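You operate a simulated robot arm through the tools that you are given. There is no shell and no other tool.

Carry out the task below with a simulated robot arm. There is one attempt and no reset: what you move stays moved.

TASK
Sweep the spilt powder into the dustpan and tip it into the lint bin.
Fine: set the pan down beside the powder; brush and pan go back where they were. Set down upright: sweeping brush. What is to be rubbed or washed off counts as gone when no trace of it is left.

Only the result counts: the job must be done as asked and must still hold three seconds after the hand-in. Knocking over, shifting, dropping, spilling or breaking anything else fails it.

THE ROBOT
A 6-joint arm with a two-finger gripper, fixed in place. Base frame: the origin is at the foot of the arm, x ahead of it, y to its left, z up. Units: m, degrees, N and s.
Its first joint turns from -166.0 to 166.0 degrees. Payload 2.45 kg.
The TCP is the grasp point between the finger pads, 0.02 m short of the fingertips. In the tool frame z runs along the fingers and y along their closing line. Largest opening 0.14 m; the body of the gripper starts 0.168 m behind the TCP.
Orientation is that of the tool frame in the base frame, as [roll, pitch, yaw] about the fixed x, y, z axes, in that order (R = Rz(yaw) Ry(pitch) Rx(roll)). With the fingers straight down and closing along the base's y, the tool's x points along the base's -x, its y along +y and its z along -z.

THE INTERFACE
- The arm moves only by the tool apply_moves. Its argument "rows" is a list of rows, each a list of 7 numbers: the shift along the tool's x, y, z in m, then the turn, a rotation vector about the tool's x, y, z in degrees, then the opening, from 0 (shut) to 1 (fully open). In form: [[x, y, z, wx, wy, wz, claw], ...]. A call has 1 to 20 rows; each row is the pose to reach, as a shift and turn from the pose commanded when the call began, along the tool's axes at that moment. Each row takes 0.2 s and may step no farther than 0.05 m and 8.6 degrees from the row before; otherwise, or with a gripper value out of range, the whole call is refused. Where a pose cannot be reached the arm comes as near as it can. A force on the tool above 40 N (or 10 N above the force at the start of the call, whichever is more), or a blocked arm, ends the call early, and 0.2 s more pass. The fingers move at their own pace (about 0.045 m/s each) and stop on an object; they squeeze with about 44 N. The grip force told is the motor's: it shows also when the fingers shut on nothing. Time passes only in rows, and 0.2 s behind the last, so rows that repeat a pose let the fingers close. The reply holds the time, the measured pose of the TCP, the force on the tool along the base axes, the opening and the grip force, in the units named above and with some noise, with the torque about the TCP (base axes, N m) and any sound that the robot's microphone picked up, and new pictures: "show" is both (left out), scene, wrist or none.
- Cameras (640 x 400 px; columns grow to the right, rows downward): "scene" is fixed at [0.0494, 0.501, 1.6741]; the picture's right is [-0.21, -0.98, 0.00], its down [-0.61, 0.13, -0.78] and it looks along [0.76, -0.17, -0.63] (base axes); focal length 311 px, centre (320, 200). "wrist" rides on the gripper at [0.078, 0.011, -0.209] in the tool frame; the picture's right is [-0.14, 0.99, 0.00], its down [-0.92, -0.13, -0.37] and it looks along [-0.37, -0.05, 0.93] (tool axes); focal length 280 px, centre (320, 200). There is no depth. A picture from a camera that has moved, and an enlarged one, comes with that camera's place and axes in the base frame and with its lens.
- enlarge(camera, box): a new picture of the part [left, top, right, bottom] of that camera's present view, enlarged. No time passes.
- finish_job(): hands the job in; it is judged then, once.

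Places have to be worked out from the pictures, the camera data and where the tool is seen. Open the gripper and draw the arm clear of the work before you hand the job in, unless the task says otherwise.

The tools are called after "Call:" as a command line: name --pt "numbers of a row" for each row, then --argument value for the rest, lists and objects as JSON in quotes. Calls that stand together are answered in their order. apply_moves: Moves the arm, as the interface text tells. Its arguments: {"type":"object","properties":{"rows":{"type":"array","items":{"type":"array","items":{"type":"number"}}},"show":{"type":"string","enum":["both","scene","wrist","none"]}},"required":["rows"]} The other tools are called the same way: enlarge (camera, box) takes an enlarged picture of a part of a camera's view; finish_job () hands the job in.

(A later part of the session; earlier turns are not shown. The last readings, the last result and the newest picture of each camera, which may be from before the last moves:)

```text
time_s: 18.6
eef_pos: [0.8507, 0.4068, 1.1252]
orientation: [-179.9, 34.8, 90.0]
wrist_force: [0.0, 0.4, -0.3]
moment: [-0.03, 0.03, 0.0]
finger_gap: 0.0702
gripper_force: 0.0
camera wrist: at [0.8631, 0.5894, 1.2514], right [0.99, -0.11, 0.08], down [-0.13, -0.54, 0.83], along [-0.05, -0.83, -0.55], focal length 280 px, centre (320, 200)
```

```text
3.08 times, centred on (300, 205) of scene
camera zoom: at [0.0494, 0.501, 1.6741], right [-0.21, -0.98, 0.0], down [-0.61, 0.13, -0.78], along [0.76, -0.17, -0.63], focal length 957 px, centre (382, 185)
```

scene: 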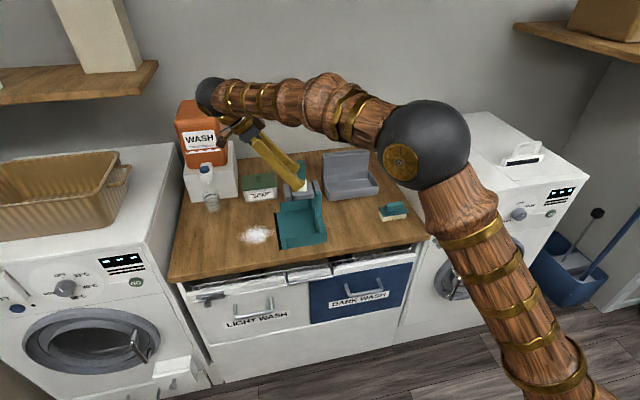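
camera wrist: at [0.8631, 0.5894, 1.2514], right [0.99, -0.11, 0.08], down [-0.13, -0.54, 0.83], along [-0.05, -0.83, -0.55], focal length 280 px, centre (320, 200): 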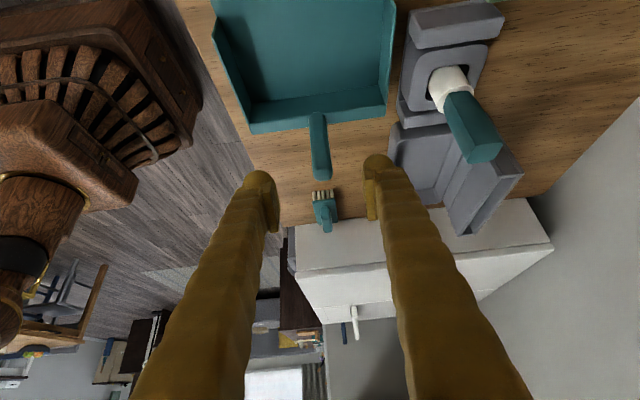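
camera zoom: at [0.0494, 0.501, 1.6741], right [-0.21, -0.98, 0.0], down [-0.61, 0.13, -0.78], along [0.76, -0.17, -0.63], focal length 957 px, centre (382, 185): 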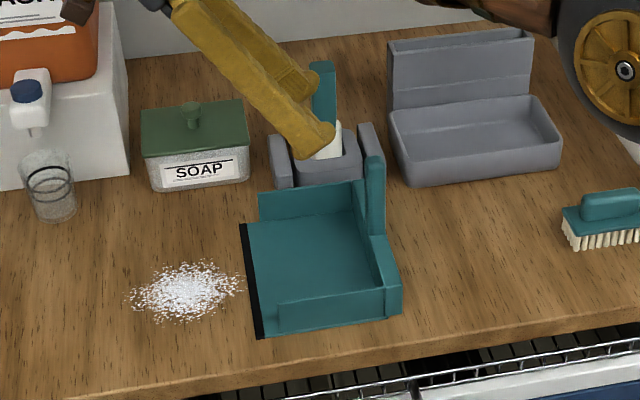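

The pan sits upright just right of the powder. Next the brush: I go up and over the pan's handle toward it, keeping the fingers closing along x and reducing the tilt to 20°.

Call:
apply_moves --pt "-0.0385 0.002 0.0147 0 3 0 0.5" --pt "-0.077 0.004 0.0295 0 6 0 0.5" --pt "-0.1155 0.006 0.0442 0 9 0 0.5" --pt "-0.154 0.008 0.059 0 12 0 0.5" --pt "-0.1925 0.009 0.0737 0 15 0 0.5" --pt "-0.199 0.009 0.118 0 15 0 0.5" --pt "-0.2056 0.009 0.1622 0 15 0 0.5" --pt "-0.2122 0.009 0.2065 0 15 0 0.5" --pt "-0.2187 0.009 0.2508 0 15 0 0.5" --pt "-0.2187 0.009 0.2508 0 15 0 0.5"

Call:
enlarge --camera "wrist" --box '[270, 130, 370, 230]'

Call:
enlarge --camera "scene" --box '[360, 150, 440, 230]'

```text
time_s: 20.8
eef_pos: [0.862, 0.0835, 1.0452]
orientation: [-179.9, 19.9, 90.0]
wrist_force: [0.2, 0.6, 0.1]
moment: [-0.02, 0.01, 0.03]
finger_gap: 0.0699
gripper_force: 0.1
camera wrist: at [0.8725, 0.2262, 1.2148], right [0.99, -0.13, 0.05], down [-0.13, -0.74, 0.66], along [-0.05, -0.66, -0.75], focal length 280 px, centre (320, 200)
```

scene: 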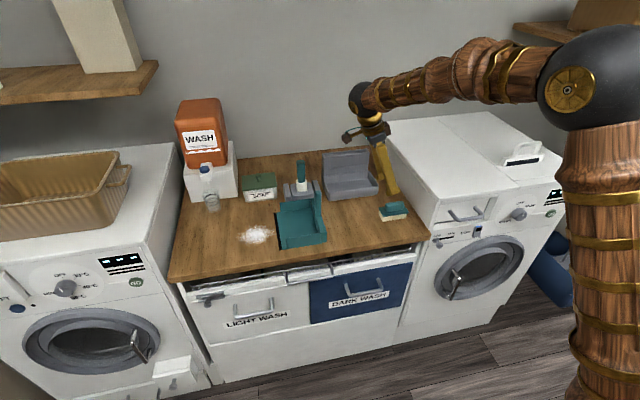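
wrist: 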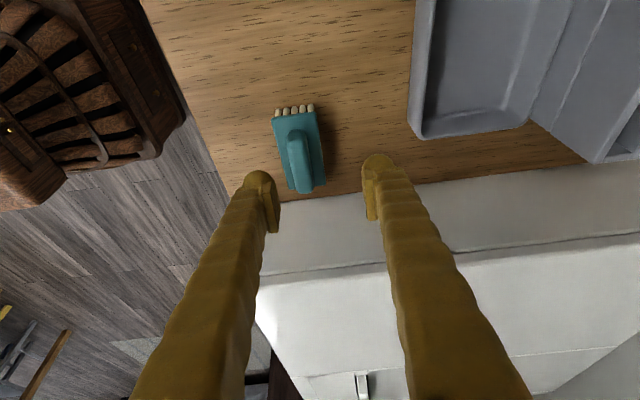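

```text
4.00 times, centred on (320, 180) of wrist
camera zoom: at [0.8725, 0.2262, 1.2148], right [0.99, -0.13, 0.05], down [-0.13, -0.74, 0.66], along [-0.05, -0.66, -0.75], focal length 1122 px, centre (320, 280)
```

zoom: 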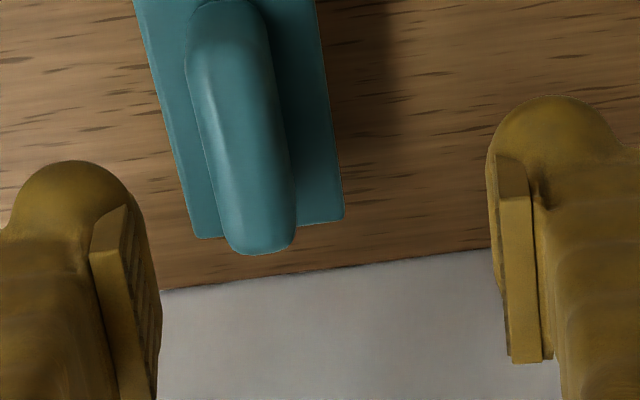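

```text
5.00 times, centred on (400, 190) of scene
camera zoom: at [0.0494, 0.501, 1.6741], right [-0.21, -0.98, 0.0], down [-0.61, 0.13, -0.78], along [0.76, -0.17, -0.63], focal length 1556 px, centre (-80, 250)
```

zoom: 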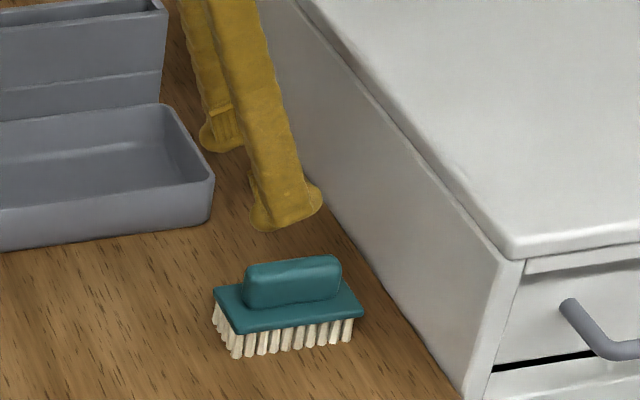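

Re-triangulating with the near view, the brush stands taller than I first thought. Its plate top is at z≈0.925, the handle top at ≈0.948, and the centre at about (0.8385, 0.050). I align and descend to just above the plate, fingers either side of the grip.

Call:
apply_moves --pt "0 -0.0235 0.0 0 0 0 0.5" --pt "-0.0003 -0.0235 0.035 0 0 0 0.5" --pt "-0.0006 -0.0235 0.065 0 0 0 0.5" --pt "-0.001 -0.0235 0.085 0 0 0 0.5" --pt "-0.001 -0.0235 0.0925 0 0 0 0.5" --pt "-0.001 -0.0235 0.0925 0 0 0 0.5"

Call:
enlarge --camera "wrist" --box '[270, 130, 370, 230]'

Call:
enlarge --camera "scene" --box '[370, 180, 420, 230]'

```text
time_s: 22.2
eef_pos: [0.8378, 0.052, 0.9587]
orientation: [179.9, 20.0, 89.9]
wrist_force: [0.6, 0.3, -0.9]
moment: [0.01, 0.0, 0.0]
finger_gap: 0.0701
gripper_force: 0.1
camera wrist: at [0.8497, 0.1958, 1.1276], right [0.99, -0.13, 0.05], down [-0.13, -0.74, 0.66], along [-0.05, -0.66, -0.75], focal length 280 px, centre (320, 200)
```

scene: 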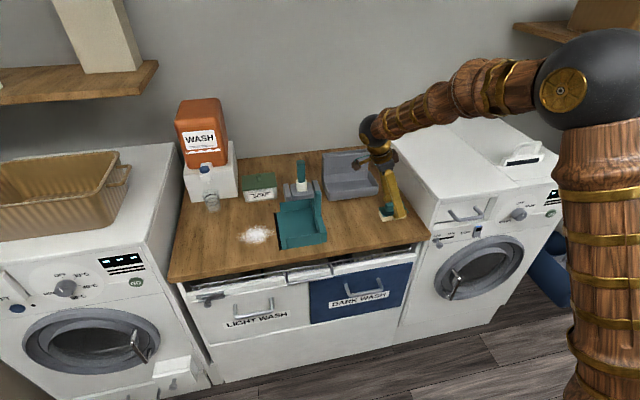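
wrist: 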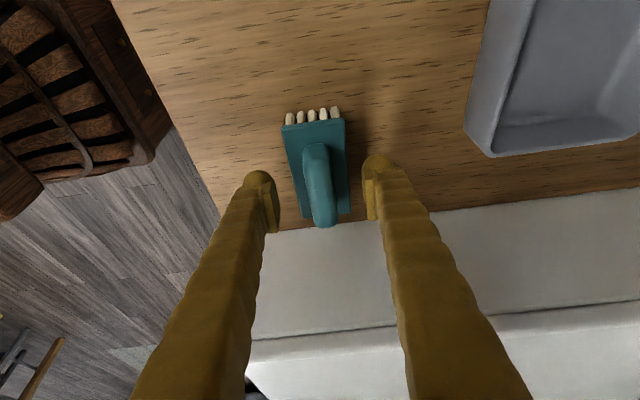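

```text
4.00 times, centred on (320, 180) of wrist
camera zoom: at [0.8497, 0.1958, 1.1276], right [0.99, -0.13, 0.05], down [-0.13, -0.74, 0.66], along [-0.05, -0.66, -0.75], focal length 1122 px, centre (320, 280)
```

zoom: 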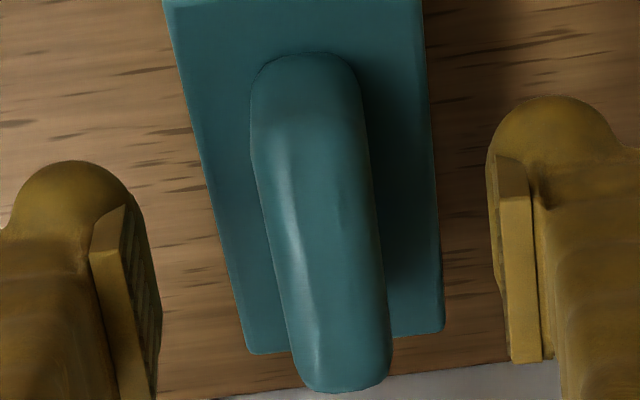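

```text
8.00 times, centred on (395, 205) of scene
camera zoom: at [0.0494, 0.501, 1.6741], right [-0.21, -0.98, 0.0], down [-0.61, 0.13, -0.78], along [0.76, -0.17, -0.63], focal length 2489 px, centre (-280, 160)
```

zoom: 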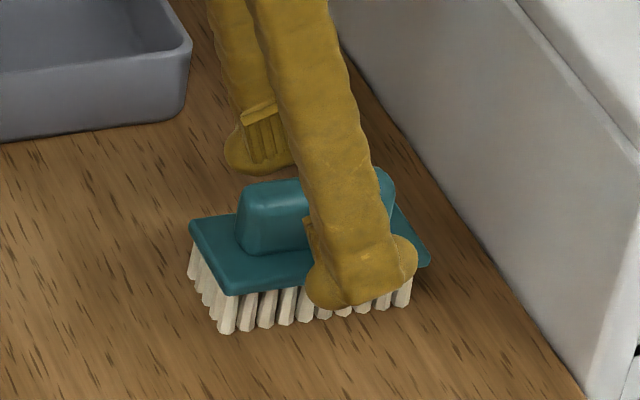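

The grip is centred between the fingers with about 8 mm tip clearance to the plate. I lower 4 mm more and close.

Call:
apply_moves --pt "-0.0008 0 0.0042 0 0 0 0.5" --pt "-0.0008 0 0.0042 0 0 0 0.2" --pt "-0.0008 0 0.0042 0 0 0 0" --pt "-0.0008 0 0.0042 0 0 0 0" --pt "-0.0008 0 0.0042 0 0 0 0" --pt "-0.0008 0 0.0042 0 0 0 0" --pt "-0.0008 0 0.0042 0 0 0 0"

Call:
enlarge --camera "wrist" --box '[270, 130, 370, 230]'

Call:
enlarge --camera "scene" --box '[370, 180, 420, 230]'

```text
time_s: 23.8
eef_pos: [0.8387, 0.0503, 0.9544]
orientation: [179.9, 20.0, 89.9]
wrist_force: [0.1, -0.4, 19.7]
moment: [-0.04, 0.0, 0.06]
finger_gap: 0.0207
gripper_force: 43.8
camera wrist: at [0.8506, 0.1935, 1.1239], right [0.99, -0.13, 0.05], down [-0.13, -0.74, 0.66], along [-0.05, -0.66, -0.75], focal length 280 px, centre (320, 200)
```

scene: 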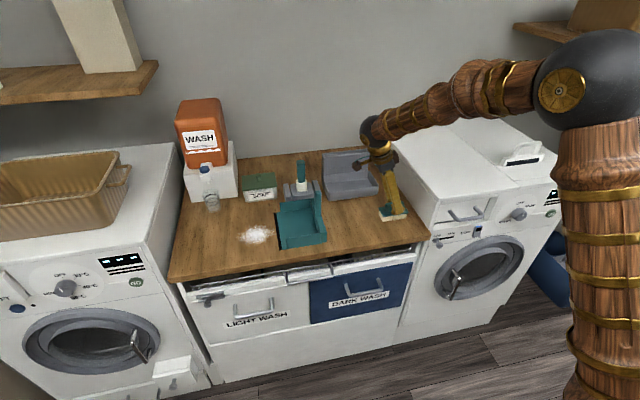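
wrist: 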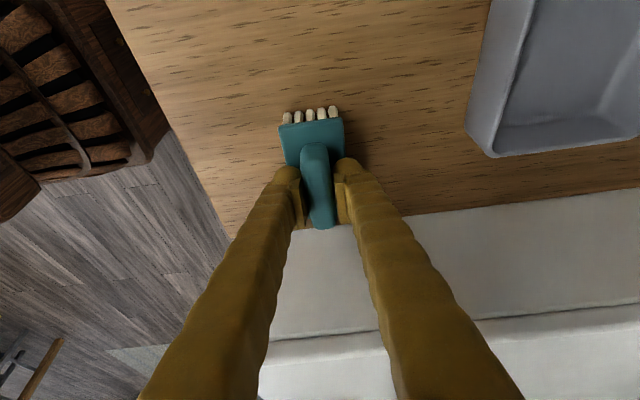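

```text
4.00 times, centred on (320, 180) of wrist
camera zoom: at [0.8506, 0.1935, 1.1239], right [0.99, -0.13, 0.05], down [-0.13, -0.74, 0.66], along [-0.05, -0.66, -0.75], focal length 1122 px, centre (320, 280)
```

zoom: 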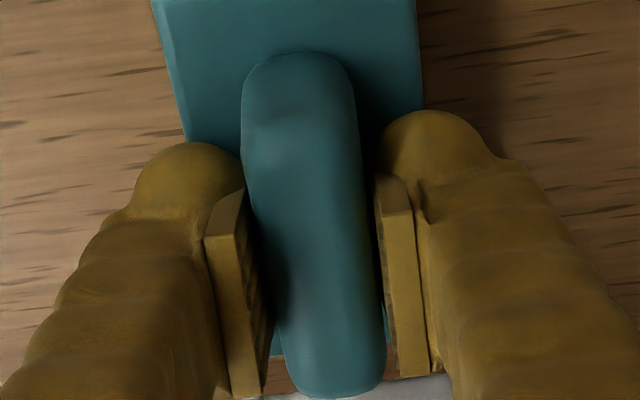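

```text
8.00 times, centred on (395, 205) of scene
camera zoom: at [0.0494, 0.501, 1.6741], right [-0.21, -0.98, 0.0], down [-0.61, 0.13, -0.78], along [0.76, -0.17, -0.63], focal length 2489 px, centre (-280, 160)
```

zoom: 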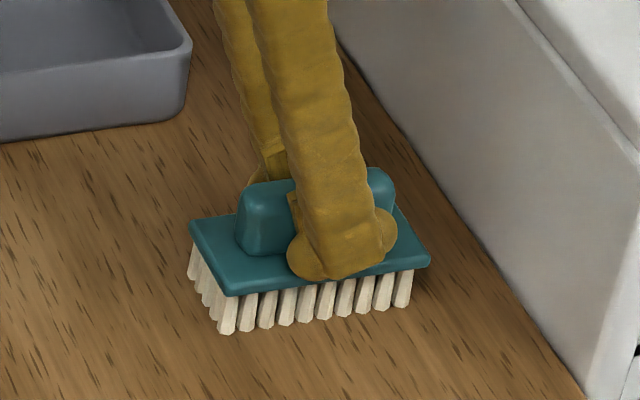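

Gripped (gap 20.7 mm); the tips press on the plate with ~20 N. I lift the brush straight up 0.12 m.

Call:
apply_moves --pt "-0.0034 0 -0.0094 0 0 0 0" --pt "-0.0103 0 -0.0282 0 0 0 0" --pt "-0.0205 0 -0.0564 0 0 0 0" --pt "-0.0308 0 -0.0846 0 0 0 0" --pt "-0.041 0 -0.1128 0 0 0 0"

Call:
enlarge --camera "scene" --box '[360, 150, 430, 220]'

```text
time_s: 25.0
eef_pos: [0.8393, 0.049, 1.0751]
orientation: [180.0, 19.9, 90.0]
wrist_force: [0.6, 0.2, -0.5]
moment: [0.02, -0.02, -0.02]
finger_gap: 0.0204
gripper_force: 43.7
camera wrist: at [0.8501, 0.1924, 1.245], right [0.99, -0.13, 0.05], down [-0.13, -0.74, 0.66], along [-0.05, -0.66, -0.75], focal length 280 px, centre (320, 200)
```

scene: 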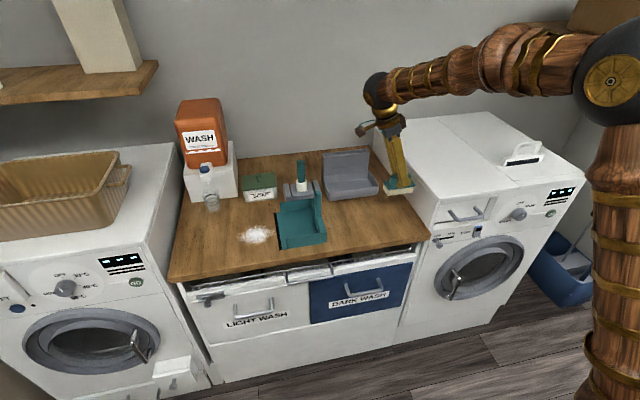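
wrist: 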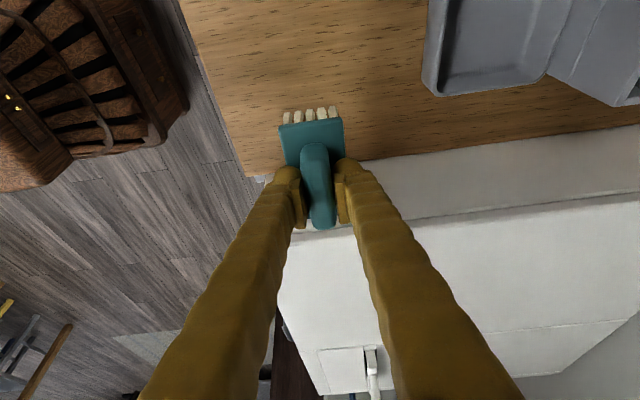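

```text
5.71 times, centred on (395, 185) of scene
camera zoom: at [0.0494, 0.501, 1.6741], right [-0.21, -0.98, 0.0], down [-0.61, 0.13, -0.78], along [0.76, -0.17, -0.63], focal length 1778 px, centre (-109, 286)
```

zoom: 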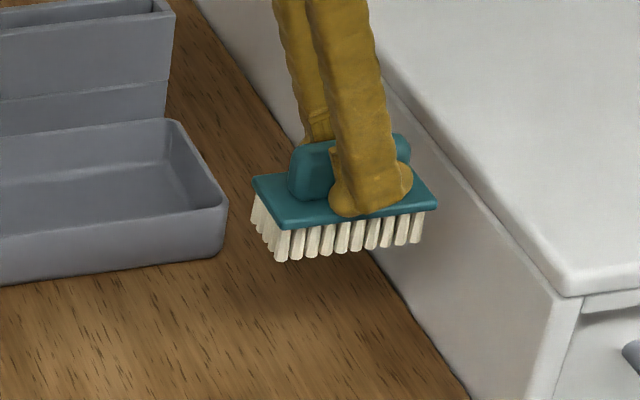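

The brush is held firmly. I raise it while yawing +90° so its long side will lie along x, and carry it past the pan.

Call:
apply_moves --pt "0.0172 -0.0099 -0.0138 -2.565 0 -7.048 0" --pt "0.0345 -0.0198 -0.0276 -5.13 0 -14.095 0" --pt "0.0517 -0.0298 -0.0414 -7.695 0 -21.143 0" --pt "0.0689 -0.0397 -0.0552 -10.26 0 -28.19 0" --pt "0.0862 -0.0496 -0.069 -12.825 0 -35.238 0" --pt "0.1034 -0.0595 -0.0829 -15.39 0 -42.285 0" --pt "0.1206 -0.0694 -0.0967 -17.955 0 -49.333 0" --pt "0.1379 -0.0793 -0.1105 -20.52 0 -56.38 0" --pt "0.1551 -0.0893 -0.1243 -23.085 0 -63.428 0" --pt "0.1723 -0.0992 -0.1381 -25.65 0 -70.475 0" --pt "0.1896 -0.1091 -0.1519 -28.215 0 -77.523 0" --pt "0.2068 -0.119 -0.1657 -30.78 0 -84.57 0"

```text
time_s: 27.6
eef_pos: [0.7206, 0.3018, 1.1604]
orientation: [179.9, 20.0, 179.9]
wrist_force: [0.3, -0.3, -0.2]
moment: [0.01, 0.06, 0.0]
finger_gap: 0.0205
gripper_force: 43.7
camera wrist: at [0.5758, 0.3108, 1.3298], right [0.13, 0.99, 0.05], down [0.74, -0.13, 0.66], along [0.66, -0.05, -0.75], focal length 280 px, centre (320, 200)
```

scene: 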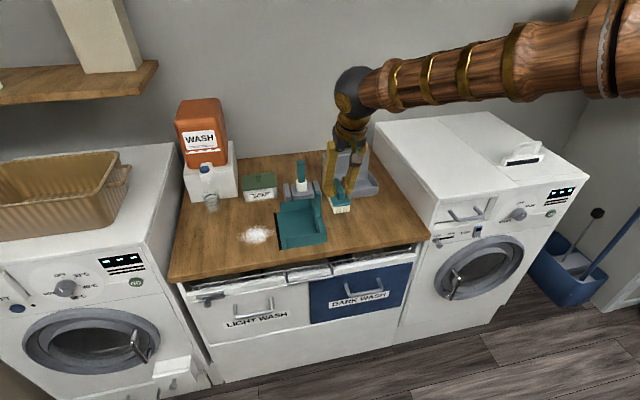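
wrist: 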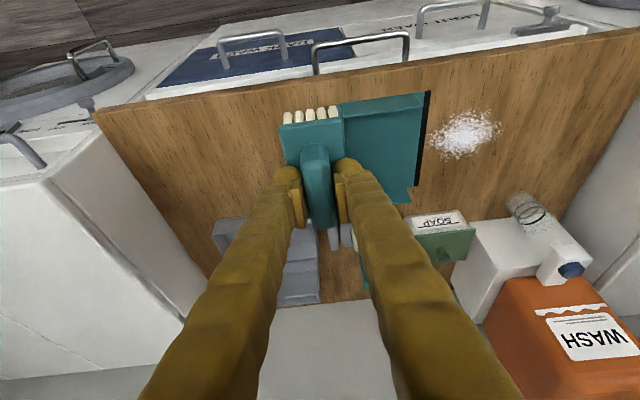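

I carry the brush to a hover on the far (left) side of the powder, above about (0.862, 0.66).

Call:
apply_moves --pt "-0.0026 0.043 0.0055 0 0 0 0" --pt "-0.0051 0.086 0.011 0 0 0 0" --pt "-0.0077 0.129 0.0165 0 0 0 0" --pt "-0.0102 0.172 0.022 0 0 0 0" --pt "-0.0128 0.215 0.0275 0 0 0 0" --pt "-0.0153 0.257 0.033 0 0 0 0" --pt "-0.0179 0.3 0.0385 0 0 0 0" --pt "-0.0355 0.3145 0.0715 0 0 0 0" --pt "-0.0531 0.329 0.1045 0 0 0 0" --pt "-0.0708 0.3435 0.1375 0 0 0 0" --pt "-0.0884 0.358 0.1705 0 0 0 0" --pt "-0.0884 0.358 0.1705 0 0 0 0"

Call:
enlarge --camera "scene" --box '[180, 150, 350, 260]'

Call:
enlarge --camera "wrist" --box '[120, 40, 420, 240]'

```text
time_s: 30.2
eef_pos: [0.8595, 0.6614, 1.0301]
orientation: [-179.9, 20.0, 180.0]
wrist_force: [-0.1, -1.2, -1.3]
moment: [-0.01, -0.01, 0.03]
finger_gap: 0.0202
gripper_force: 43.7
camera wrist: at [0.7148, 0.6717, 1.1995], right [0.13, 0.99, 0.05], down [0.74, -0.13, 0.66], along [0.66, -0.05, -0.75], focal length 280 px, centre (320, 200)
```

scene: 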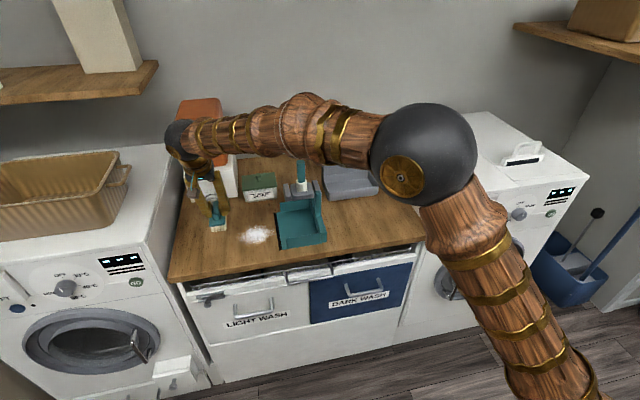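
wrist: 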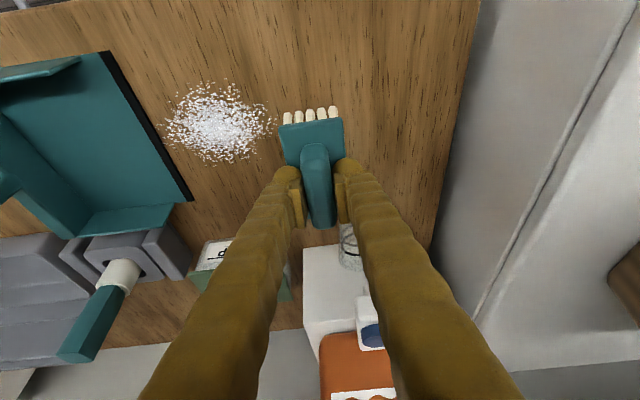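

```text
3.64 times, centred on (265, 205) of scene
camera zoom: at [0.0494, 0.501, 1.6741], right [-0.21, -0.98, 0.0], down [-0.61, 0.13, -0.78], along [0.76, -0.17, -0.63], focal length 1131 px, centre (520, 182)
```

zoom: 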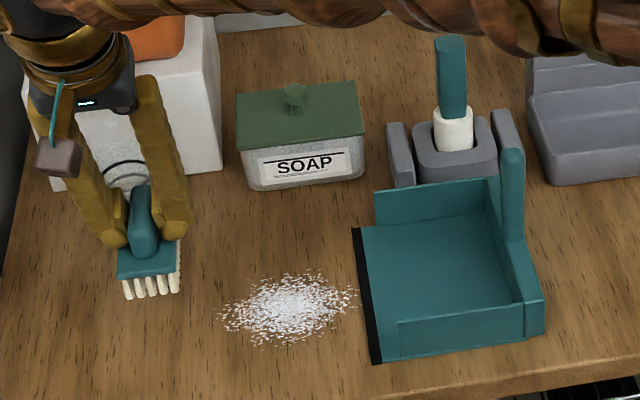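

```text
2.00 times, centred on (270, 140) of wrist
camera zoom: at [0.7148, 0.6717, 1.1995], right [0.13, 0.99, 0.05], down [0.74, -0.13, 0.66], along [0.66, -0.05, -0.75], focal length 561 px, centre (420, 320)
```

zoom: 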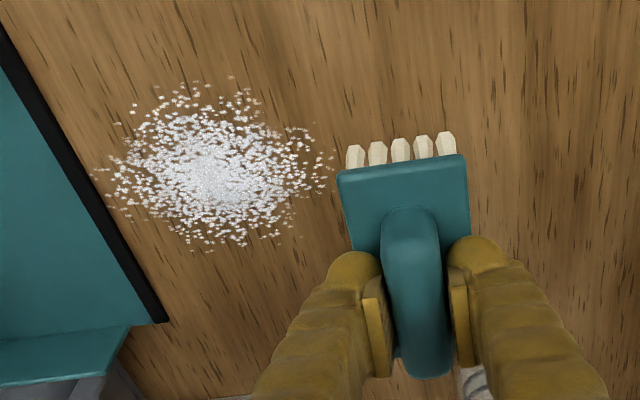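

Using the wrist view, the powder spans x 0.806–0.911, y 0.473–0.615 and the lip is at y≈0.463. I lower the bristles to the counter beyond the left edge of the powder, watching force.

Call:
apply_moves --pt "0.012 0 0.0329 0 0 0 0" --pt "0.0205 0 0.0564 0 0 0 0" --pt "0.0239 0 0.0658 0 0 0 0" --pt "0.025 0 0.0686 0 0 0 0" --pt "0.0253 0 0.0696 0 0 0 0" --show "scene"

Call:
enlarge --camera "scene" --box '[180, 170, 310, 260]'

```text
time_s: 31.4
eef_pos: [0.8596, 0.6606, 0.9562]
orientation: [180.0, 20.0, 180.0]
wrist_force: [-0.2, -0.4, -1.7]
moment: [-0.02, -0.02, 0.0]
finger_gap: 0.0205
gripper_force: 44.0
```

scene: 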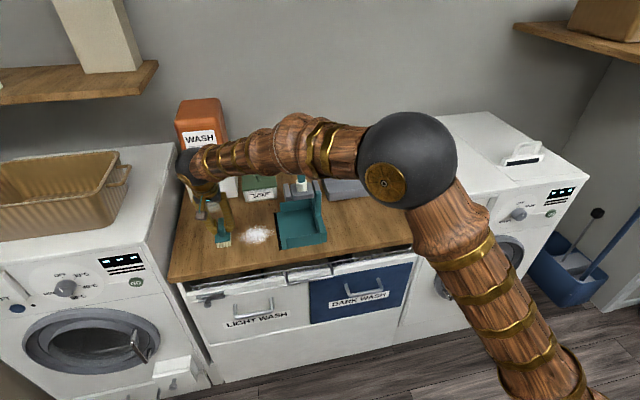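

```text
4.44 times, centred on (245, 215) of scene
camera zoom: at [0.0494, 0.501, 1.6741], right [-0.21, -0.98, 0.0], down [-0.61, 0.13, -0.78], along [0.76, -0.17, -0.63], focal length 1383 px, centre (653, 133)
```

zoom: 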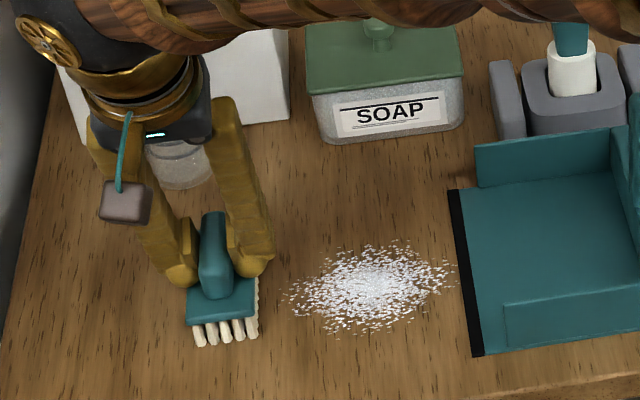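

No contact yet at z 0.956; I step down millimetre by millimetre.

Call:
apply_moves --pt "0.0003 0 0.0009 0 0 0 0" --pt "0.0007 0 0.0019 0 0 0 0" --show "none"

Call:
apply_moves --pt "0.0003 0 0.0009 0 0 0 0" --pt "0.0003 0 0.0009 0 0 0 0" --show "none"

```text
time_s: 32.0
eef_pos: [0.8607, 0.6593, 0.9544]
orientation: [179.9, 20.1, 180.0]
wrist_force: [-1.8, 0.2, 9.4]
moment: [-0.01, 0.62, -0.02]
finger_gap: 0.0207
gripper_force: 43.8
```

```text
time_s: 32.6
eef_pos: [0.8614, 0.6597, 0.9554]
orientation: [179.8, 20.0, -180.0]
wrist_force: [-5.1, 0.8, 27.0]
moment: [0.01, 0.67, -0.06]
finger_gap: 0.0204
gripper_force: 43.6
```

The bristles touch at z≈0.9545, near end first (moment +0.62). I trim the pitch by +0.7° and ease the pressure to a light contact.

Call:
apply_moves --pt "-0.0005 0 -0.0014 0 0.7 0 0" --pt "-0.0005 0 -0.0014 0 0.7 0 0" --show "none"

```text
time_s: 33.2
eef_pos: [0.8612, 0.6586, 0.955]
orientation: [179.9, 19.3, -180.0]
wrist_force: [6.4, 1.6, 17.1]
moment: [0.07, -1.21, 0.13]
finger_gap: 0.0203
gripper_force: 44.6
```

That over-trimmed slightly; I take half of it back and lift another half millimetre.

Call:
apply_moves --pt "-0.0002 0 -0.0008 0 -0.35 0 0" --pt "-0.0002 0 -0.0008 0 -0.35 0 0" --show "none"

```text
time_s: 33.8
eef_pos: [0.8601, 0.6595, 0.955]
orientation: [180.0, 19.7, 180.0]
wrist_force: [2.7, -1.0, 7.3]
moment: [-0.08, -0.48, -0.06]
finger_gap: 0.0207
gripper_force: 44.3
```

Contact is now a light 7 N. I sweep slowly toward the pan, down to y≈0.51.

Call:
apply_moves --pt "0 -0.012 0 0 0 0 0" --pt "0 -0.024 0 0 0 0 0" --pt "0 -0.036 0 0 0 0 0" --pt "0 -0.048 0 0 0 0 0" --pt "0 -0.06 0 0 0 0 0" --pt "0 -0.072 0 0 0 0 0" --pt "0 -0.084 0 0 0 0 0" --pt "0 -0.096 0 0 0 0 0"

Call:
enlarge --camera "scene" --box '[180, 170, 310, 260]'

Call:
enlarge --camera "wrist" --box '[120, 40, 420, 240]'

```text
time_s: 35.6
eef_pos: [0.8616, 0.5621, 0.9547]
orientation: [180.0, 19.6, 180.0]
wrist_force: [0.5, -1.0, -0.6]
moment: [0.02, -0.02, 0.01]
finger_gap: 0.02
gripper_force: 43.9
camera wrist: at [0.7174, 0.5719, 1.1251], right [0.13, 0.99, 0.05], down [0.74, -0.13, 0.66], along [0.66, -0.05, -0.75], focal length 280 px, centre (320, 200)
```

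scene: 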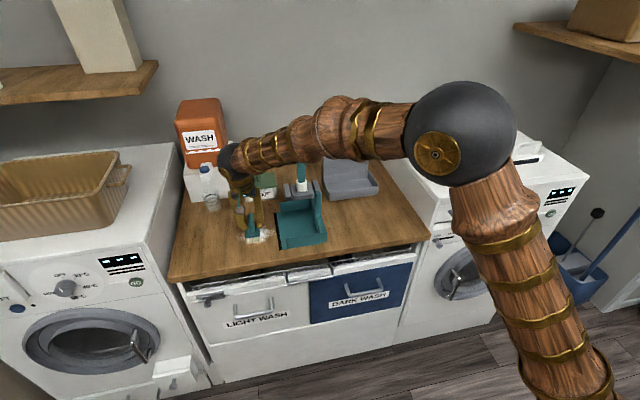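
wrist: 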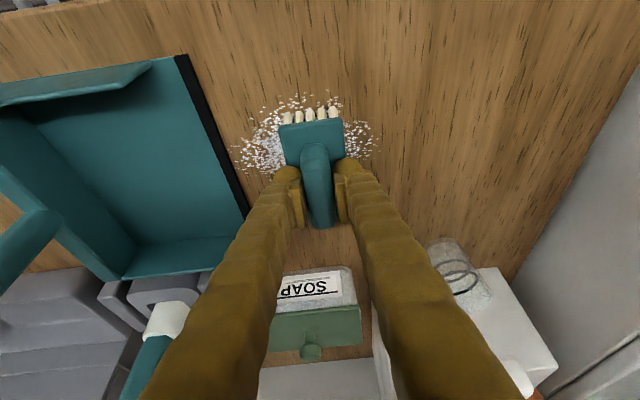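

```text
4.44 times, centred on (245, 215) of scene
camera zoom: at [0.0494, 0.501, 1.6741], right [-0.21, -0.98, 0.0], down [-0.61, 0.13, -0.78], along [0.76, -0.17, -0.63], focal length 1383 px, centre (653, 133)
```

zoom: 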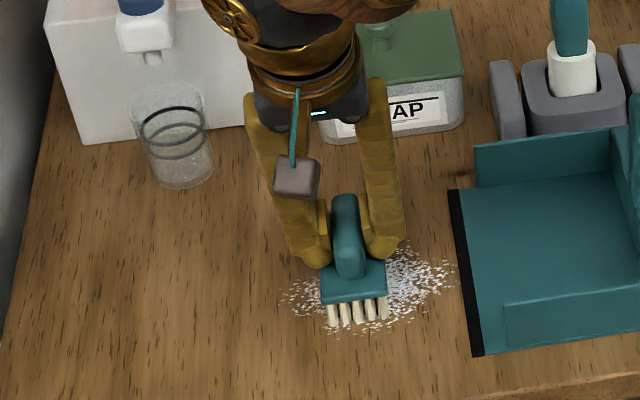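

```text
2.00 times, centred on (270, 140) of wrist
camera zoom: at [0.7174, 0.5719, 1.1251], right [0.13, 0.99, 0.05], down [0.74, -0.13, 0.66], along [0.66, -0.05, -0.75], focal length 561 px, centre (420, 320)
```

zoom: 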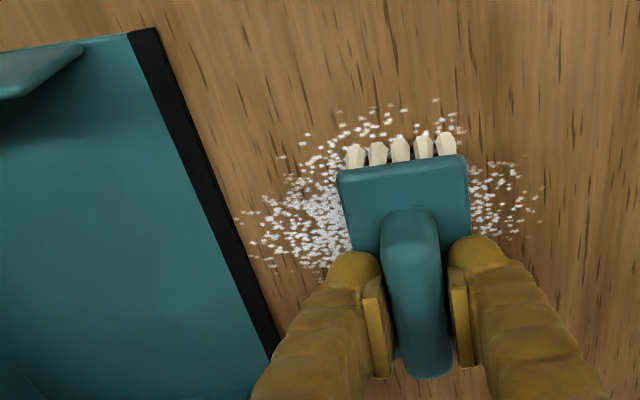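

The bristles lost contact partway (force ≈0) and the grains behind the brush look untouched. I press back down to a firm contact here and continue, to see how the powder responds.

Call:
apply_moves --pt "0.0003 0 0.0009 0 0 0 0" --pt "0.0003 0 0.0009 0 0 0 0" --show "none"

Call:
apply_moves --pt "0.0003 0 0.0009 0 0 0 0" --pt "0.0003 0 0.0009 0 0 0 0" --show "none"

```text
time_s: 36.2
eef_pos: [0.8601, 0.5611, 0.9559]
orientation: [179.9, 19.8, 180.0]
wrist_force: [-0.1, -1.0, 4.7]
moment: [-0.09, -0.22, -0.06]
finger_gap: 0.0204
gripper_force: 43.9
```

```text
time_s: 36.8
eef_pos: [0.8624, 0.5622, 0.9549]
orientation: [180.0, 19.6, 180.0]
wrist_force: [-2.6, -4.2, 21.1]
moment: [-0.11, -0.16, -0.03]
finger_gap: 0.0204
gripper_force: 44.2
```

Now in firm contact (21 N). I ease it slightly and sweep forward to the lip to see if the powder moves with the bristles.

Call:
apply_moves --pt "-0.0001 0 -0.0004 0 0 0 0" --pt "-0.0001 -0.012 -0.0004 0 0 0 0" --pt "-0.0001 -0.024 -0.0004 0 0 0 0" --pt "-0.0001 -0.036 -0.0004 0 0 0 0" --pt "-0.0001 -0.048 -0.0004 0 0 0 0"

Call:
enlarge --camera "scene" --box '[180, 170, 310, 260]'

Call:
enlarge --camera "wrist" --box '[170, 40, 470, 240]'

```text
time_s: 38.0
eef_pos: [0.8623, 0.5143, 0.954]
orientation: [179.9, 19.6, 180.0]
wrist_force: [-1.0, 8.1, 26.1]
moment: [0.1, -0.24, 0.03]
finger_gap: 0.0204
gripper_force: 44.2
camera wrist: at [0.7175, 0.5243, 1.1244], right [0.13, 0.99, 0.05], down [0.74, -0.13, 0.66], along [0.66, -0.05, -0.75], focal length 280 px, centre (320, 200)
```

scene: 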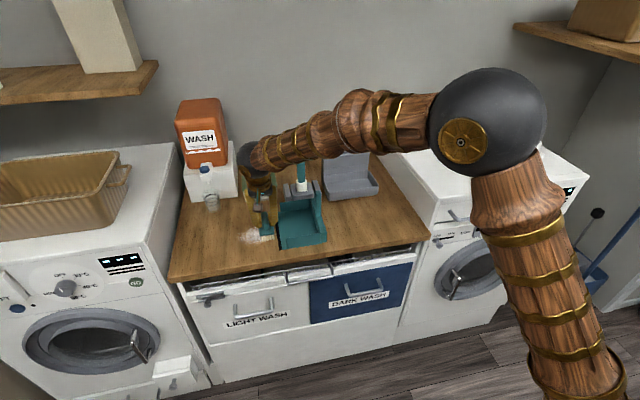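
wrist: 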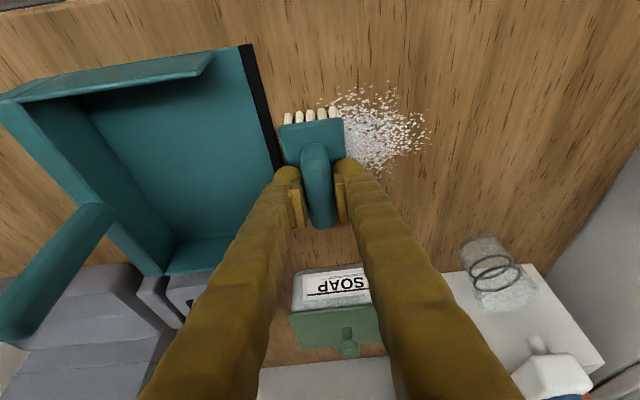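

```text
4.44 times, centred on (245, 215) of scene
camera zoom: at [0.0494, 0.501, 1.6741], right [-0.21, -0.98, 0.0], down [-0.61, 0.13, -0.78], along [0.76, -0.17, -0.63], focal length 1383 px, centre (653, 133)
```

zoom: 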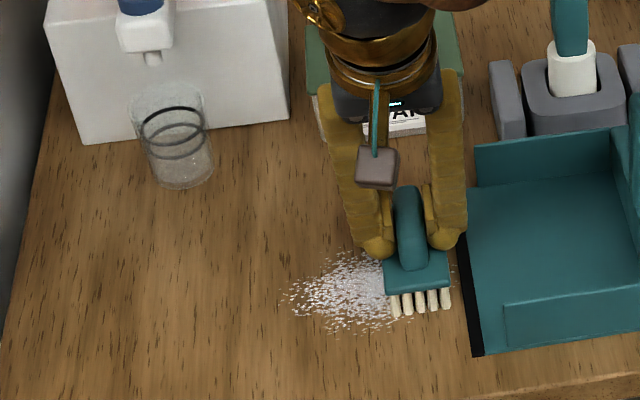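

```text
2.00 times, centred on (320, 140) of wrist
camera zoom: at [0.7175, 0.5243, 1.1244], right [0.13, 0.99, 0.05], down [0.74, -0.13, 0.66], along [0.66, -0.05, -0.75], focal length 561 px, centre (320, 320)
```

zoom: 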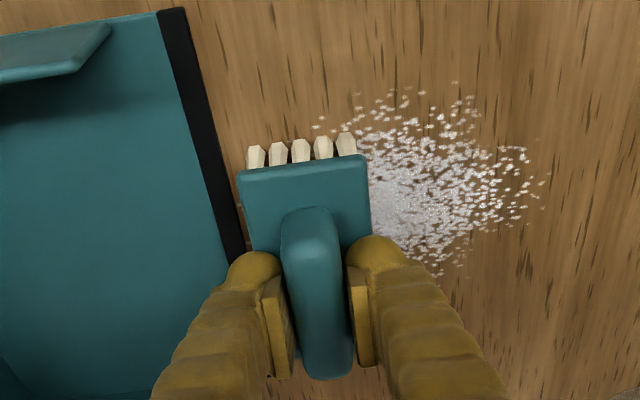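

The grains don't shift physically, but the patch looks fainter where the bristles pressed. I finish this stroke up to the lip, then lift and compare.

Call:
apply_moves --pt "-0.0001 -0.01 -0.0003 0 0 0 0" --pt "-0.0001 -0.02 -0.0003 0 0 0 0" --pt "-0.0069 -0.02 -0.0188 0 0 0 0" --pt "-0.0205 -0.02 -0.0564 0 0 0 0" --pt "-0.0205 0.03 -0.0564 0 0 0 0" --pt "-0.0205 0.08 -0.0564 0 0 0 0" --pt "-0.0205 0.13 -0.0564 0 0 0 0" --pt "-0.0205 0.148 -0.0564 0 0 0 0"

Call:
enlarge --camera "scene" --box '[180, 170, 310, 260]'

Call:
enlarge --camera "wrist" --box '[120, 40, 420, 240]'

```text
time_s: 39.8
eef_pos: [0.8613, 0.6624, 1.0137]
orientation: [179.9, 19.6, -180.0]
wrist_force: [0.2, 1.0, -0.9]
moment: [0.0, -0.02, 0.0]
finger_gap: 0.0204
gripper_force: 43.4
camera wrist: at [0.7181, 0.6715, 1.1839], right [0.13, 0.99, 0.05], down [0.74, -0.13, 0.66], along [0.66, -0.05, -0.75], focal length 280 px, centre (320, 200)
```

scene: 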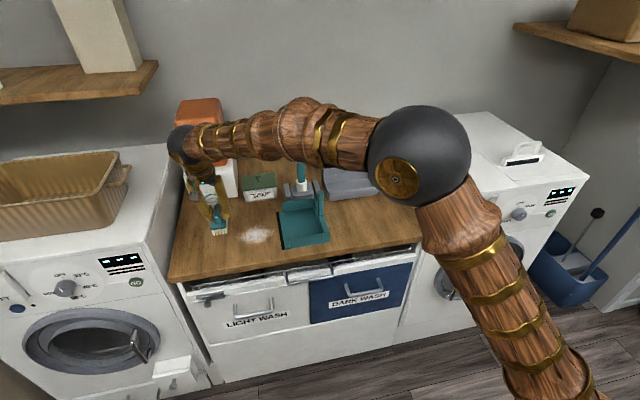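
wrist: 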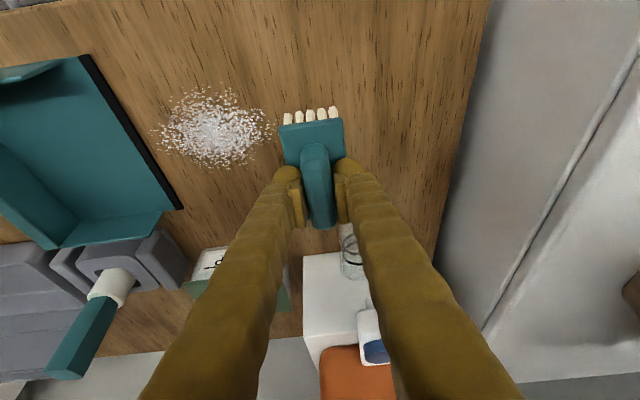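

```text
4.44 times, centred on (245, 215) of scene
camera zoom: at [0.0494, 0.501, 1.6741], right [-0.21, -0.98, 0.0], down [-0.61, 0.13, -0.78], along [0.76, -0.17, -0.63], focal length 1383 px, centre (653, 133)
```

zoom: 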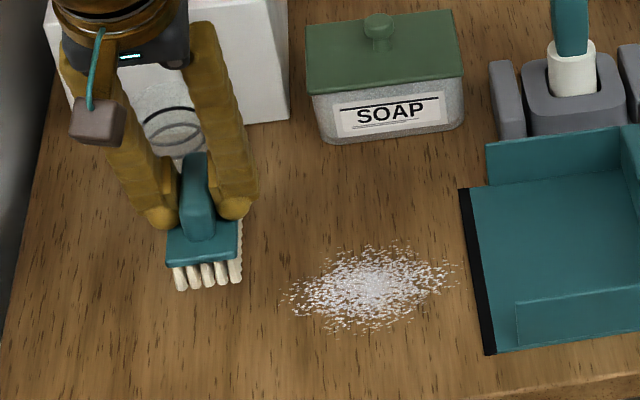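

```text
2.00 times, centred on (270, 140) of wrist
camera zoom: at [0.7181, 0.6715, 1.1839], right [0.13, 0.99, 0.05], down [0.74, -0.13, 0.66], along [0.66, -0.05, -0.75], focal length 561 px, centre (420, 320)
```

zoom: 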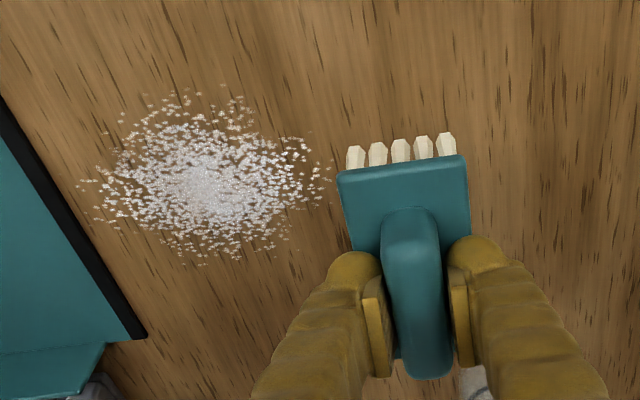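

The patch is fainter after that stroke (it fades with pressed strokes), and the bristles nudged the pan about 1 cm at the end. I'll repeat pressed strokes toward the pan, ending short of the lip.

Call:
apply_moves --pt "0.0137 0 0.0376 0 0 0 0" --pt "0.0203 0 0.0559 0 0 0 0" --pt "0.0204 -0.015 0.0562 0 0 0 0" --pt "0.0205 -0.03 0.0564 0 0 0 0" --pt "0.0206 -0.045 0.0566 0 0 0 0" --pt "0.0206 -0.06 0.0566 0 0 0 0" --pt "0.0206 -0.075 0.0566 0 0 0 0" --pt "0.0206 -0.09 0.0566 0 0 0 0" --pt "0.0206 -0.105 0.0566 0 0 0 0" --pt "0.0205 -0.12 0.0564 0 0 0 0" --pt "0.0205 -0.135 0.0564 0 0 0 0" --pt "0.0205 -0.148 0.0564 0 0 0 0" --pt "0.0137 -0.148 0.0376 0 0 0 0" --pt "0.0137 -0.1 0.0376 0 0 0 0" --pt "0.0137 -0.05 0.0376 0 0 0 0" --pt "0.0137 0 0.0376 0 0 0 0" --pt "0 0 0 0 0 0 0"

Call:
enlarge --camera "scene" --box '[180, 170, 310, 260]'

Call:
enlarge --camera "wrist" --box '[120, 40, 420, 240]'

```text
time_s: 43.4
eef_pos: [0.8629, 0.6631, 1.0142]
orientation: [180.0, 19.5, -180.0]
wrist_force: [0.2, -0.6, -1.2]
moment: [-0.01, 0.0, 0.01]
finger_gap: 0.0206
gripper_force: 43.8
camera wrist: at [0.719, 0.6722, 1.1835], right [0.13, 0.99, 0.05], down [0.74, -0.13, 0.66], along [0.66, -0.05, -0.75], focal length 280 px, centre (320, 200)
```

scene: 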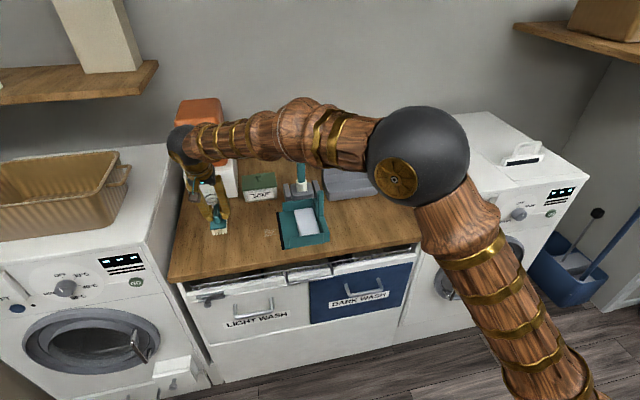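
wrist: 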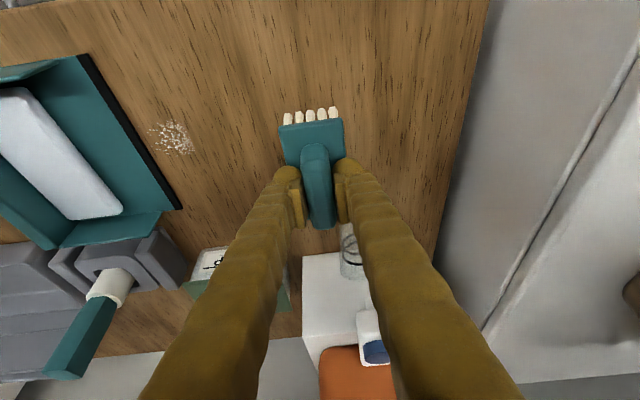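

```text
4.44 times, centred on (245, 215) of scene
camera zoom: at [0.0494, 0.501, 1.6741], right [-0.21, -0.98, 0.0], down [-0.61, 0.13, -0.78], along [0.76, -0.17, -0.63], focal length 1383 px, centre (653, 133)
```

zoom: 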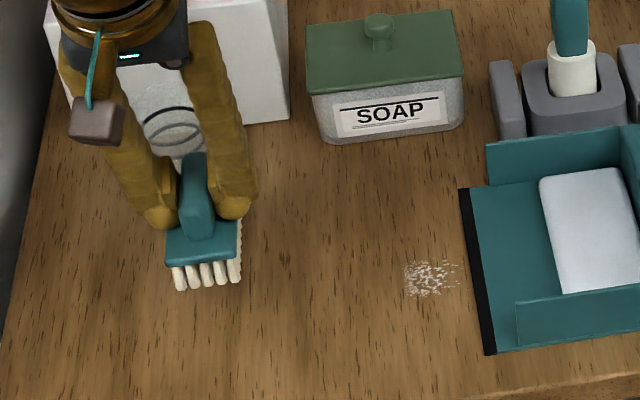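

```text
2.00 times, centred on (270, 140) of wrist
camera zoom: at [0.719, 0.6722, 1.1835], right [0.13, 0.99, 0.05], down [0.74, -0.13, 0.66], along [0.66, -0.05, -0.75], focal length 561 px, centre (420, 320)
```

zoom: 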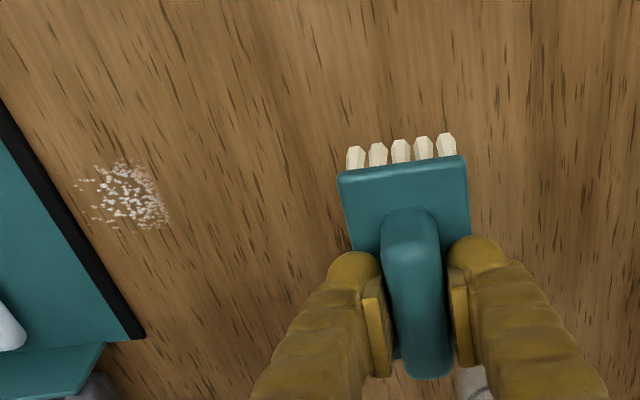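

The powder moved into the pan as a white heap; only a small patch at y≈0.47–0.51 remains next to the lip. I make two short pressed strokes over it, ending at the lip.

Call:
apply_moves --pt "0 -0.045 0 0 0 0 0" --pt "0 -0.09 0 0 0 0 0" --pt "0.0137 -0.09 0.0376 0 0 0 0" --pt "0.0203 -0.09 0.0559 0 0 0 0" --pt "0.0205 -0.105 0.0564 0 0 0 0" --pt "0.0205 -0.12 0.0564 0 0 0 0" --pt "0.0205 -0.135 0.0564 0 0 0 0" --pt "0.0205 -0.15 0.0564 0 0 0 0" --pt "0.0205 -0.16 0.0564 0 0 0 0" --pt "0.0205 -0.17 0.0564 0 0 0 0" --pt "0.0137 -0.17 0.0376 0 0 0 0" --pt "0.0137 -0.13 0.0376 0 0 0 0" --pt "0.0137 -0.09 0.0376 0 0 0 0" --pt "0 -0.045 0 0 0 0 0" --pt "0 0 0 0 0 0 0"

Call:
enlarge --camera "scene" --box '[200, 170, 330, 260]'

Call:
enlarge --camera "wrist" --box '[100, 60, 300, 200]'

```text
refused: row 14 steps farther than a row can; nothing moved
```

```text
4.44 times, centred on (265, 215) of scene
camera zoom: at [0.0494, 0.501, 1.6741], right [-0.21, -0.98, 0.0], down [-0.61, 0.13, -0.78], along [0.76, -0.17, -0.63], focal length 1383 px, centre (564, 133)
```

zoom: 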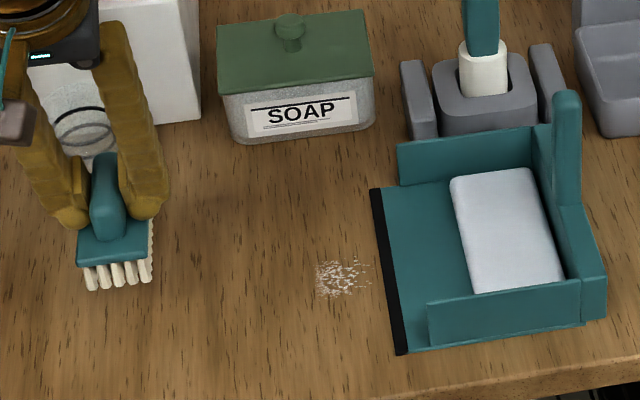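

```text
2.86 times, centred on (200, 130) of wrist
camera zoom: at [0.719, 0.6722, 1.1835], right [0.13, 0.99, 0.05], down [0.74, -0.13, 0.66], along [0.66, -0.05, -0.75], focal length 801 px, centre (663, 400)
```

zoom: 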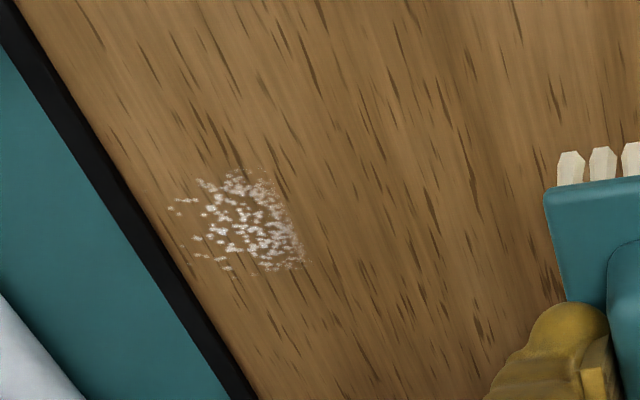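

One row's step was too long, so nothing moved. I resend with a smaller return step.

Call:
apply_moves --pt "0 -0.045 0 0 0 0 0" --pt "0 -0.09 0 0 0 0 0" --pt "0.0137 -0.09 0.0376 0 0 0 0" --pt "0.0203 -0.09 0.0559 0 0 0 0" --pt "0.0205 -0.105 0.0564 0 0 0 0" --pt "0.0205 -0.12 0.0564 0 0 0 0" --pt "0.0205 -0.135 0.0564 0 0 0 0" --pt "0.0205 -0.15 0.0564 0 0 0 0" --pt "0.0205 -0.16 0.0564 0 0 0 0" --pt "0.0205 -0.17 0.0564 0 0 0 0" --pt "0.0137 -0.17 0.0376 0 0 0 0" --pt "0.0137 -0.13 0.0376 0 0 0 0" --pt "0.0137 -0.09 0.0376 0 0 0 0" --pt "0 -0.09 0 0 0 0 0" --pt "0 -0.045 0 0 0 0 0" --pt "0 0 0 0 0 0 0"

Call:
enlarge --camera "scene" --box '[200, 170, 330, 260]'

Call:
enlarge --camera "wrist" --box '[100, 60, 300, 200]'

```text
time_s: 46.8
eef_pos: [0.862, 0.6641, 1.0156]
orientation: [179.9, 19.7, -180.0]
wrist_force: [-0.7, 0.4, 0.0]
moment: [0.03, 0.05, 0.03]
finger_gap: 0.0205
gripper_force: 44.4
camera wrist: at [0.7176, 0.6726, 1.185], right [0.13, 0.99, 0.05], down [0.74, -0.13, 0.66], along [0.66, -0.05, -0.75], focal length 280 px, centre (320, 200)
```

scene: 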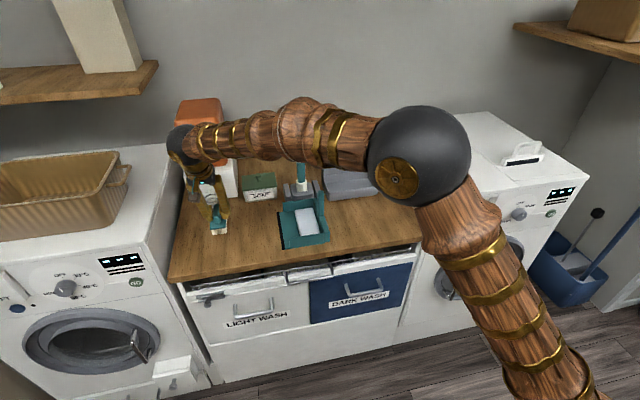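
wrist: 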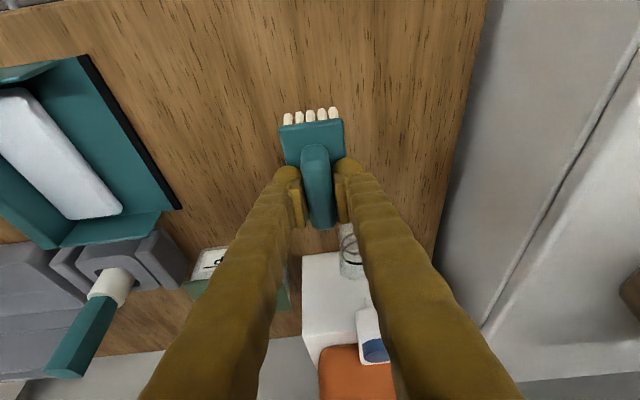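

```text
4.44 times, centred on (265, 215) of scene
camera zoom: at [0.0494, 0.501, 1.6741], right [-0.21, -0.98, 0.0], down [-0.61, 0.13, -0.78], along [0.76, -0.17, -0.63], focal length 1383 px, centre (564, 133)
```

zoom: 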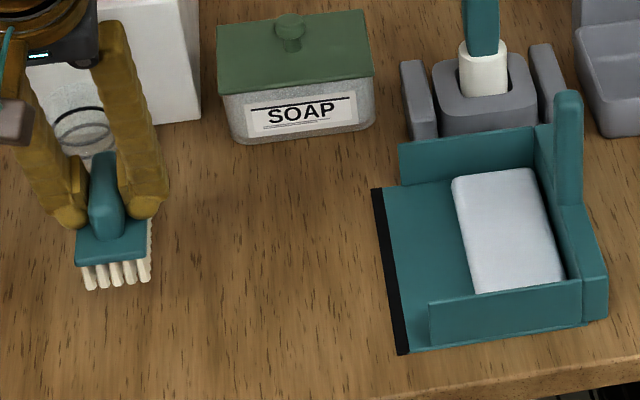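

```text
2.86 times, centred on (200, 130) of wrist
camera zoom: at [0.7176, 0.6726, 1.185], right [0.13, 0.99, 0.05], down [0.74, -0.13, 0.66], along [0.66, -0.05, -0.75], focal length 801 px, centre (663, 400)
```

zoom: 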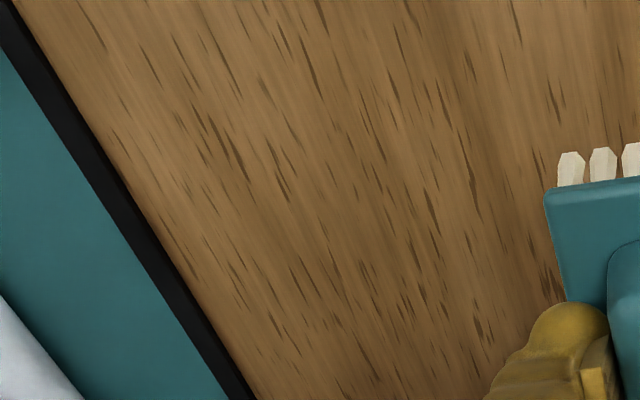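

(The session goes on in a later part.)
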